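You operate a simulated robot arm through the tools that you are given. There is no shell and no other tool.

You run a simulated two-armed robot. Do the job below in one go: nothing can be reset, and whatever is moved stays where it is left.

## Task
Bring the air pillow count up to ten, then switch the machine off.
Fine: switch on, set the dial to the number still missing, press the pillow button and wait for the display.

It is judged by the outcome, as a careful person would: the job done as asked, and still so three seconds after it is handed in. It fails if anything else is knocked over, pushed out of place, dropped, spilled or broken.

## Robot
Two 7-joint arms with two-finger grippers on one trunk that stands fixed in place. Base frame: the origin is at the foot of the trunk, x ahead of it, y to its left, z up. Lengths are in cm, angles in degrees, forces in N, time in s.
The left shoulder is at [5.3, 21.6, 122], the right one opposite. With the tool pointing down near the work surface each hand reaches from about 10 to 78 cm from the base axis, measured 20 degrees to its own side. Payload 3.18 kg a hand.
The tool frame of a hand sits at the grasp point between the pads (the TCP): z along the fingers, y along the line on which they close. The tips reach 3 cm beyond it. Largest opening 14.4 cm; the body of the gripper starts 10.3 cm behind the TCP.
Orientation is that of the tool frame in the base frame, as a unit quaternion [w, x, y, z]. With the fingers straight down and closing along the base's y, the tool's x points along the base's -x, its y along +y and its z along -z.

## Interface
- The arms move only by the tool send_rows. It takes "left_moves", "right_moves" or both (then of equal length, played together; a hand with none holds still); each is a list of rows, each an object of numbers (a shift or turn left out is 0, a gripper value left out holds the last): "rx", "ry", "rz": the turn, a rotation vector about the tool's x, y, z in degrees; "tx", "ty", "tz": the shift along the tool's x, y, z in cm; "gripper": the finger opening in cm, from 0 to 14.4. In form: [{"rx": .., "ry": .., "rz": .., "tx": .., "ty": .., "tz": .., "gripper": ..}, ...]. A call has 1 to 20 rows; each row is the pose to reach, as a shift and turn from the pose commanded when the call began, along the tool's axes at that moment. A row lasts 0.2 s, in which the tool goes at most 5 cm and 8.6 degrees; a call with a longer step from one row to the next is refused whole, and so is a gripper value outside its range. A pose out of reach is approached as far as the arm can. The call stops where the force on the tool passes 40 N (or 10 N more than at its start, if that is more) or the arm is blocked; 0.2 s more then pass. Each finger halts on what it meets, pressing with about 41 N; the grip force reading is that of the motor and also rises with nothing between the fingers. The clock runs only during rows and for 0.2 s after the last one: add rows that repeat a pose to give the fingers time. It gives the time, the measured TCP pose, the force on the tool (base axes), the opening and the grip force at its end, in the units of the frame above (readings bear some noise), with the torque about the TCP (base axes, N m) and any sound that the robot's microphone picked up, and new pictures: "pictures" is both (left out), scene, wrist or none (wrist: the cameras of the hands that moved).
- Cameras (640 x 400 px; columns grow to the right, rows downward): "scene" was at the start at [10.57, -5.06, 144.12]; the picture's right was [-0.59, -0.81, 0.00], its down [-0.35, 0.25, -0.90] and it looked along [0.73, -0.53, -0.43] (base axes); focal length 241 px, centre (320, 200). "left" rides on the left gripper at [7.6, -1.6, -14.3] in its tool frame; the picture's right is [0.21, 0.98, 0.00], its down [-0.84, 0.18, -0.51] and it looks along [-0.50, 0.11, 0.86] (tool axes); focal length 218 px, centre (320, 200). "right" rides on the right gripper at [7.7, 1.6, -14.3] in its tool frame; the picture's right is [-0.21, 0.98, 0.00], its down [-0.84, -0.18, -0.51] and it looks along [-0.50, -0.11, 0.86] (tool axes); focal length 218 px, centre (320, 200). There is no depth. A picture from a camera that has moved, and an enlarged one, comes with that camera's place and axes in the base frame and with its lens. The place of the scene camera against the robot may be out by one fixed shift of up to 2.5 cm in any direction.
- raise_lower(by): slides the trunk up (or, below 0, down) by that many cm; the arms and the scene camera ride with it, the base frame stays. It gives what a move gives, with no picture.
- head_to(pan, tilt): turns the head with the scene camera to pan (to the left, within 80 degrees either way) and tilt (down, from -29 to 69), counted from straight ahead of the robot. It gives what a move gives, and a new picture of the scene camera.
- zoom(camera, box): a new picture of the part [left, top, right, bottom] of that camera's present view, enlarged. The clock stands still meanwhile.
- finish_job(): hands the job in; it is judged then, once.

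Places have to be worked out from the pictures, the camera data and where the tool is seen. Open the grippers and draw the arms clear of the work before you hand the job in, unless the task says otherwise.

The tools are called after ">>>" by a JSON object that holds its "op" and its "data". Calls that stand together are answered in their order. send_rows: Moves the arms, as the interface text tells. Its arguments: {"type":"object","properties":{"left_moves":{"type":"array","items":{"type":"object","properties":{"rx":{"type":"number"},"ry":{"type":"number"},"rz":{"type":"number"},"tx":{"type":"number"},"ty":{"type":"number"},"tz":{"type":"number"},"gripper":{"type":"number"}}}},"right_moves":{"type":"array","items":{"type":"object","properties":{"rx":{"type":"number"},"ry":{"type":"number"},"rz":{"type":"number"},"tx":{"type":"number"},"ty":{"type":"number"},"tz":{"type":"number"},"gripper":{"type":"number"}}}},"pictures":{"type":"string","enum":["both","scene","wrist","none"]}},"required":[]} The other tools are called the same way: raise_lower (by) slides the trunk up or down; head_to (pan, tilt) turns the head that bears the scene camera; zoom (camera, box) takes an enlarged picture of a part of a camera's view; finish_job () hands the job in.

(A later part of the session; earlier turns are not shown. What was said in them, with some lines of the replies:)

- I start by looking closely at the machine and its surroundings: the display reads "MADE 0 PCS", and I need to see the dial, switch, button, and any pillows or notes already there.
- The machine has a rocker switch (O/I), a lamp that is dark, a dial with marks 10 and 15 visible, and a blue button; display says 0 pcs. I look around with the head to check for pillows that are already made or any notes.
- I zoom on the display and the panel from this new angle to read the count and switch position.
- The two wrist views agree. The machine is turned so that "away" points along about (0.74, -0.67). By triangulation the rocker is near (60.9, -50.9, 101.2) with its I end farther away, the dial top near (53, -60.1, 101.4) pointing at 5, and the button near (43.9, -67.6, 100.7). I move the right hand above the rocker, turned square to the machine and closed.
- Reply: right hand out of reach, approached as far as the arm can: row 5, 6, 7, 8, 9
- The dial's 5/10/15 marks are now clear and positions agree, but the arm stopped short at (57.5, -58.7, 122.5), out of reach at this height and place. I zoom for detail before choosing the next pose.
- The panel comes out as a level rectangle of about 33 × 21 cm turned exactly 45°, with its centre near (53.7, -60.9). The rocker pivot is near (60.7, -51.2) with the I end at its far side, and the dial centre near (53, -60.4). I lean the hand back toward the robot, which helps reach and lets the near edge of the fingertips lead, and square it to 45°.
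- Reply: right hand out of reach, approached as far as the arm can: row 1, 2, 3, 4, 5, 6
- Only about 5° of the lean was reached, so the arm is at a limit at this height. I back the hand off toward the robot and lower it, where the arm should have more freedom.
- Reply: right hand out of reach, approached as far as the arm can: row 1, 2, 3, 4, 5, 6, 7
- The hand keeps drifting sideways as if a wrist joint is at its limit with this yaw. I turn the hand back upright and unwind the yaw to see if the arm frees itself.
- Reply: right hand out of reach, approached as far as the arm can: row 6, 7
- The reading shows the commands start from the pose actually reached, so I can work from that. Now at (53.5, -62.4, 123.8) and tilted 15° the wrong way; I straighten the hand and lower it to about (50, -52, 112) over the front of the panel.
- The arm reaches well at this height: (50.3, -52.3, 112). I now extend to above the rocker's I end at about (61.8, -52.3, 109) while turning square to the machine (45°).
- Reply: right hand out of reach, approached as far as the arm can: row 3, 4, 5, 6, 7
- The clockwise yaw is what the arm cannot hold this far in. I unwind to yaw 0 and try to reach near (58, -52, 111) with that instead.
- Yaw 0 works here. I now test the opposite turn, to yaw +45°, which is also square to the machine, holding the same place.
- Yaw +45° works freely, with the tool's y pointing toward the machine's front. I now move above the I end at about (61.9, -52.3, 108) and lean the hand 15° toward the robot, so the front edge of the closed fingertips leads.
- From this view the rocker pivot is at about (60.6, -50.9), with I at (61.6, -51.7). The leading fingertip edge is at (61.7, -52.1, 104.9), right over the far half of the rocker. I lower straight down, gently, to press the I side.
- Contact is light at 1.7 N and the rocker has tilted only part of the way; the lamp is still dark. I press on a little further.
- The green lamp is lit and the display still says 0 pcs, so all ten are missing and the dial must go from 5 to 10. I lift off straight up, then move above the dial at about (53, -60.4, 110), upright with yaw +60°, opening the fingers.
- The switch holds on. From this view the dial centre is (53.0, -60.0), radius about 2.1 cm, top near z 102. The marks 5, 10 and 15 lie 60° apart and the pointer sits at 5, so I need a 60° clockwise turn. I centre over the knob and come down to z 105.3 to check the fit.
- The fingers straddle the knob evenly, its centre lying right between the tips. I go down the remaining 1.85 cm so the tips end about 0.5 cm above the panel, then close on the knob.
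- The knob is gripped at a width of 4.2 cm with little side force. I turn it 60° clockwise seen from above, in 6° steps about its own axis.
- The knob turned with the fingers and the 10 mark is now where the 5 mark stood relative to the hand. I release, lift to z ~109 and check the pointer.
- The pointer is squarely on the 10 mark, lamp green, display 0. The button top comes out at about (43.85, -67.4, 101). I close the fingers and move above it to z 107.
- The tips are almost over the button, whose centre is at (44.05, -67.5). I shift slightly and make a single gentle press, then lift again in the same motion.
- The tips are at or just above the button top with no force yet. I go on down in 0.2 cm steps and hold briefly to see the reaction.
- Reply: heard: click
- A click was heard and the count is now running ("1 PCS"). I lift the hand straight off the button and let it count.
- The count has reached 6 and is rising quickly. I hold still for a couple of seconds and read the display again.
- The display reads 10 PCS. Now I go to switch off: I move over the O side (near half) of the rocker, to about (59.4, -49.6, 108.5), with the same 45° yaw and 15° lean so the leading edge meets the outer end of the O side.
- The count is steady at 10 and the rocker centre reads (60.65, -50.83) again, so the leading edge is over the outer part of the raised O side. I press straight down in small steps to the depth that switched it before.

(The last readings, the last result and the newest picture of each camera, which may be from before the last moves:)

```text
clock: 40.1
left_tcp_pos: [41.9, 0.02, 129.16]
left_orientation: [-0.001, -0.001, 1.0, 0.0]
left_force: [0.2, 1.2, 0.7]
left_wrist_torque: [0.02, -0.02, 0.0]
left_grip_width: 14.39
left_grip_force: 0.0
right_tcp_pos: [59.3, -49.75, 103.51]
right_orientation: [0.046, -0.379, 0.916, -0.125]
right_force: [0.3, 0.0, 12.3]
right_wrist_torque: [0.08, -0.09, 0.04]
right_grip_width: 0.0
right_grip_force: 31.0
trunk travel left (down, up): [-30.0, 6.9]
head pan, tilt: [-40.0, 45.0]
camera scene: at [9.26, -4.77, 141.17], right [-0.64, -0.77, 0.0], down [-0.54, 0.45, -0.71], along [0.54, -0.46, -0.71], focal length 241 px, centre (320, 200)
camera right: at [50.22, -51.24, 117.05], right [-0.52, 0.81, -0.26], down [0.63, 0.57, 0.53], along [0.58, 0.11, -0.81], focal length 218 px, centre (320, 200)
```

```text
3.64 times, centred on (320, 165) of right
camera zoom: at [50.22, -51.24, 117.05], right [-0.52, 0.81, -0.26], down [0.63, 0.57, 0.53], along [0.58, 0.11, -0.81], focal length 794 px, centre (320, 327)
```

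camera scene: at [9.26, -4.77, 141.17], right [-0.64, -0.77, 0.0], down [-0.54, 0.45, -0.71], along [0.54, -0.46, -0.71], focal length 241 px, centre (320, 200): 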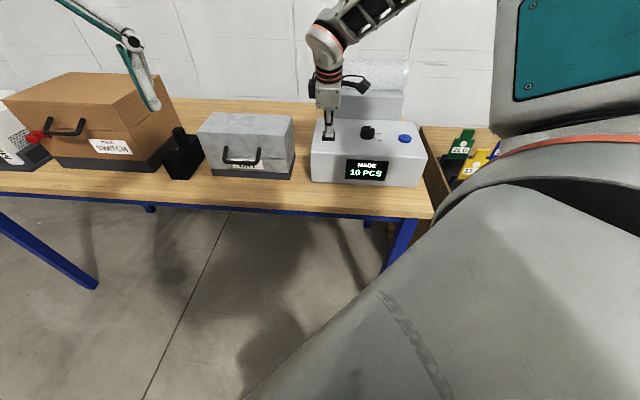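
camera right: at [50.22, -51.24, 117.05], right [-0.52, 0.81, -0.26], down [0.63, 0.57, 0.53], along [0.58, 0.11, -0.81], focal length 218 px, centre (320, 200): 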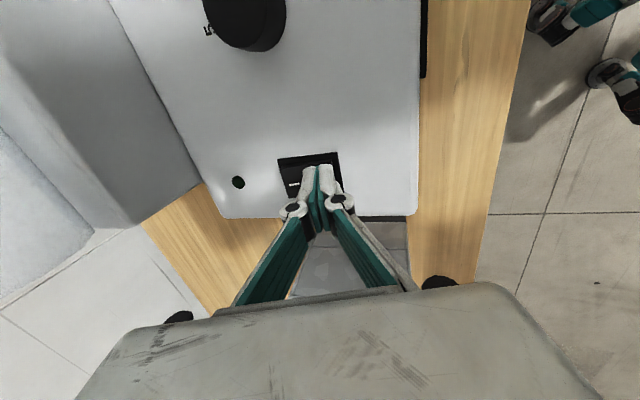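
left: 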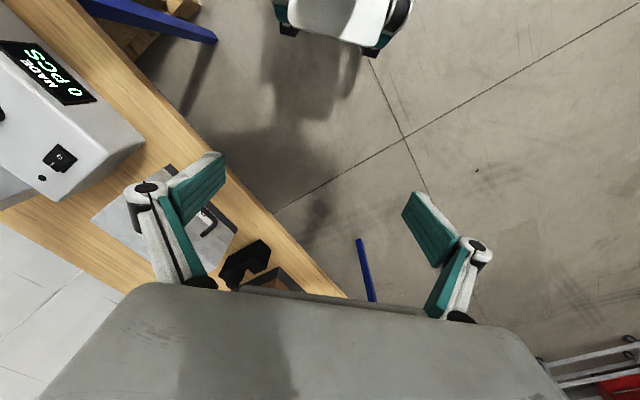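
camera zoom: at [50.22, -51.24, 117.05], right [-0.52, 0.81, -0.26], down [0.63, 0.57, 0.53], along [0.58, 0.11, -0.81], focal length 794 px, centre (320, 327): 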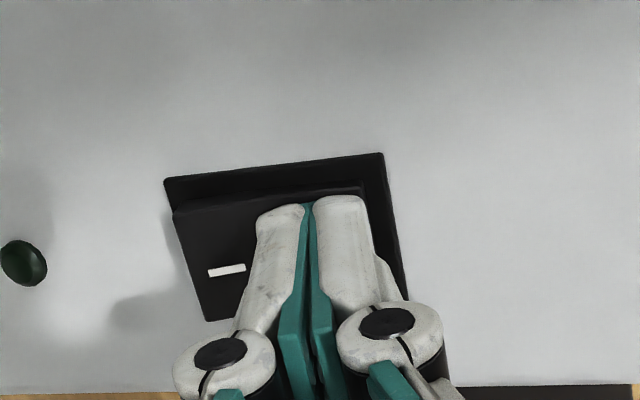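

The lamp has gone out and the display still reads 10 PCS. I lift straight off the rocker, draw the hand back toward the robot and up, and open the gripper.

>>> {"op": "send_rows", "data": {"right_moves": [{"tx": 0.02, "ty": -0.39, "tz": -1.45}, {"tx": 0.05, "ty": -1.04, "tz": -3.86}, {"tx": 0.09, "ty": -2.08, "tz": -7.72}, {"tx": 2.47, "ty": 0.76, "tz": -9.84}, {"tx": 4.84, "ty": 3.6, "tz": -11.95}, {"tx": 7.22, "ty": 6.45, "tz": -14.07, "gripper": 6}, {"tx": 7.22, "ty": 6.45, "tz": -14.07, "gripper": 10}, {"tx": 7.22, "ty": 6.45, "tz": -14.07, "gripper": 10}], "pictures": "both"}}

>>> {"op": "zoom", "data": {"camera": "scene", "box": [300, 50, 440, 190]}}

```text
clock: 41.9
left_tcp_pos: [41.72, -0.05, 129.08]
left_orientation: [0.0, 0.0, 1.0, -0.001]
left_force: [-0.4, 0.1, 0.0]
left_wrist_torque: [-0.01, 0.0, -0.01]
left_grip_width: 14.4
left_grip_force: 0.1
right_tcp_pos: [47.21, -47.44, 115.57]
right_orientation: [0.044, -0.379, 0.916, -0.123]
right_force: [0.3, -0.5, 0.0]
right_wrist_torque: [0.0, -0.04, 0.02]
right_grip_width: 10.03
right_grip_force: 0.0
trunk travel left (down, up): [-30.0, 6.9]
head pan, tilt: [-40.0, 45.0]
camera scene: at [9.23, -4.83, 141.16], right [-0.64, -0.77, 0.0], down [-0.54, 0.45, -0.71], along [0.54, -0.45, -0.71], focal length 241 px, centre (320, 200)
camera right: at [38.06, -49.04, 129.11], right [-0.52, 0.81, -0.26], down [0.63, 0.57, 0.53], along [0.57, 0.11, -0.81], focal length 218 px, centre (320, 200)
```

scene: 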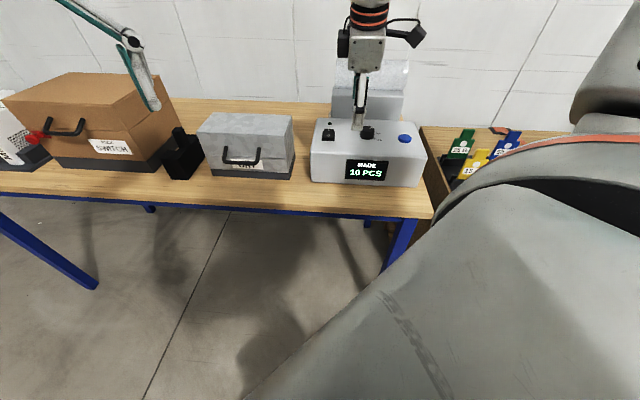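
right: 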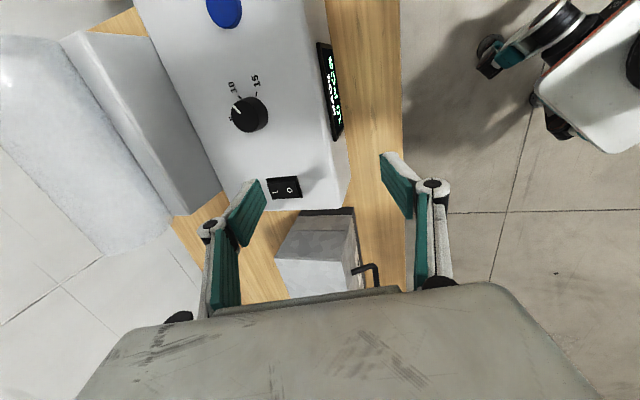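

```text
2.86 times, centred on (370, 120) of scene
camera zoom: at [9.23, -4.83, 141.16], right [-0.64, -0.77, 0.0], down [-0.54, 0.45, -0.71], along [0.54, -0.45, -0.71], focal length 689 px, centre (177, 429)
```

zoom: 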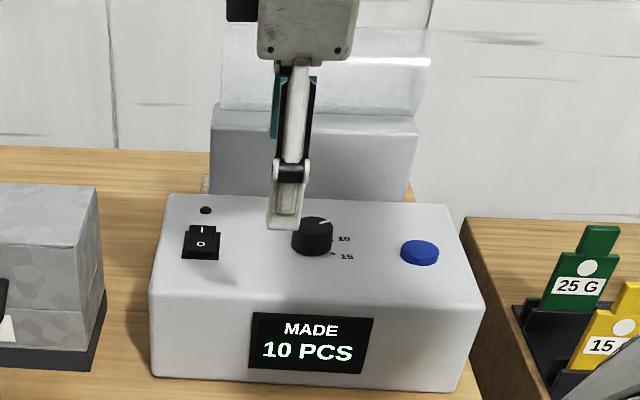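

The rocker rests at O, the lamp is dark and the display reads 10 PCS. I pull the hand further back and up, clear of the machine, and wait a moment to confirm it stays so.

>>> {"op": "send_rows", "data": {"right_moves": [{"tx": 1.71, "ty": 1.49, "tz": -2.97, "gripper": 14}, {"tx": 3.42, "ty": 2.97, "tz": -5.94, "gripper": 14}, {"tx": 5.13, "ty": 4.46, "tz": -8.9, "gripper": 14}, {"tx": 6.84, "ty": 5.94, "tz": -11.87, "gripper": 14}, {"tx": 6.84, "ty": 5.94, "tz": -11.87, "gripper": 14}, {"tx": 6.84, "ty": 5.94, "tz": -11.87, "gripper": 14}, {"tx": 6.84, "ty": 5.94, "tz": -11.87, "gripper": 14}, {"tx": 6.84, "ty": 5.94, "tz": -11.87, "gripper": 14}], "pictures": "both"}}

>>> {"op": "zoom", "data": {"camera": "scene", "box": [300, 50, 440, 190]}}

```text
clock: 43.7
left_tcp_pos: [41.86, -0.12, 128.95]
left_orientation: [0.0, -0.001, 1.0, 0.0]
left_force: [-1.0, -0.5, 0.0]
left_wrist_torque: [0.01, -0.03, 0.0]
left_grip_width: 14.39
left_grip_force: 0.1
right_tcp_pos: [36.06, -45.97, 125.58]
right_orientation: [0.044, -0.379, 0.916, -0.124]
right_force: [-1.1, 0.5, 0.5]
right_wrist_torque: [-0.01, 0.0, 0.01]
right_grip_width: 14.0
right_grip_force: 0.0
trunk travel left (down, up): [-30.0, 6.9]
head pan, tilt: [-40.0, 45.0]
camera scene: at [9.32, -4.85, 141.15], right [-0.64, -0.77, 0.0], down [-0.54, 0.45, -0.71], along [0.54, -0.45, -0.71], focal length 241 px, centre (320, 200)
camera right: at [26.96, -47.49, 139.01], right [-0.52, 0.81, -0.26], down [0.63, 0.57, 0.53], along [0.57, 0.11, -0.81], focal length 218 px, centre (320, 200)
```

scene: 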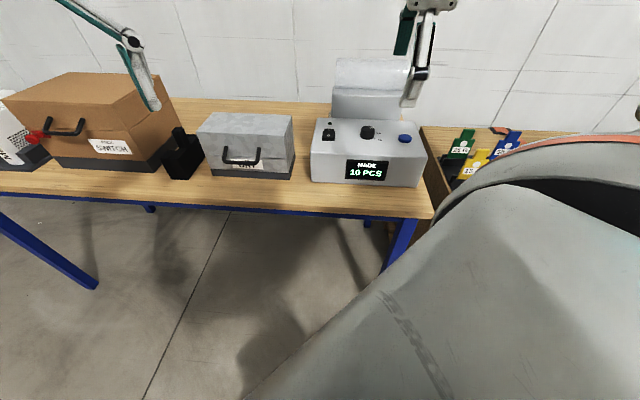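
right: 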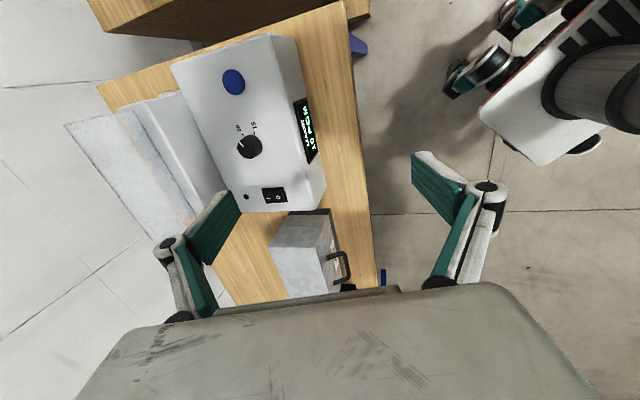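

```text
2.86 times, centred on (370, 120) of scene
camera zoom: at [9.32, -4.85, 141.15], right [-0.64, -0.77, 0.0], down [-0.54, 0.45, -0.71], along [0.54, -0.45, -0.71], focal length 689 px, centre (177, 429)
```

zoom: 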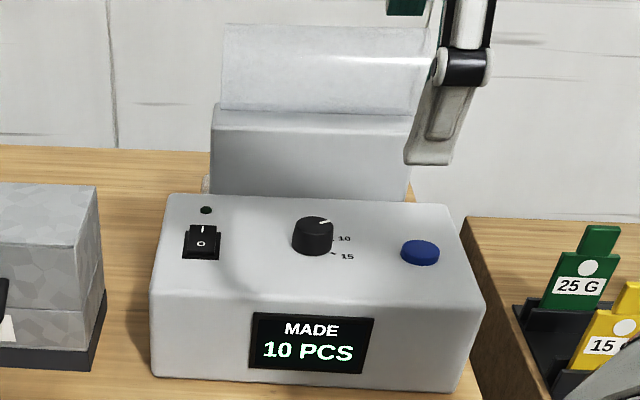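

The count shows 10 PCS, the switch is at O with the lamp dark, nothing else on the bench has moved, and both hands are clear and open. I hand the job in.

>>> {"op": "finish_job", "data": {}}

```text
The job is handed in.
```

The air pillow count is at ten and the machine is switched off. The display reads 10 PCS, the rocker is at O and the lamp is dark.

The display showed 0 when I switched on, so all ten were missing. I turned the dial from 5 to 10, pressed the button once and waited for the count to reach ten. The dial is still at 10.

The pictures show nothing else on the bench knocked or moved. Both grippers are open and clear of the machine.
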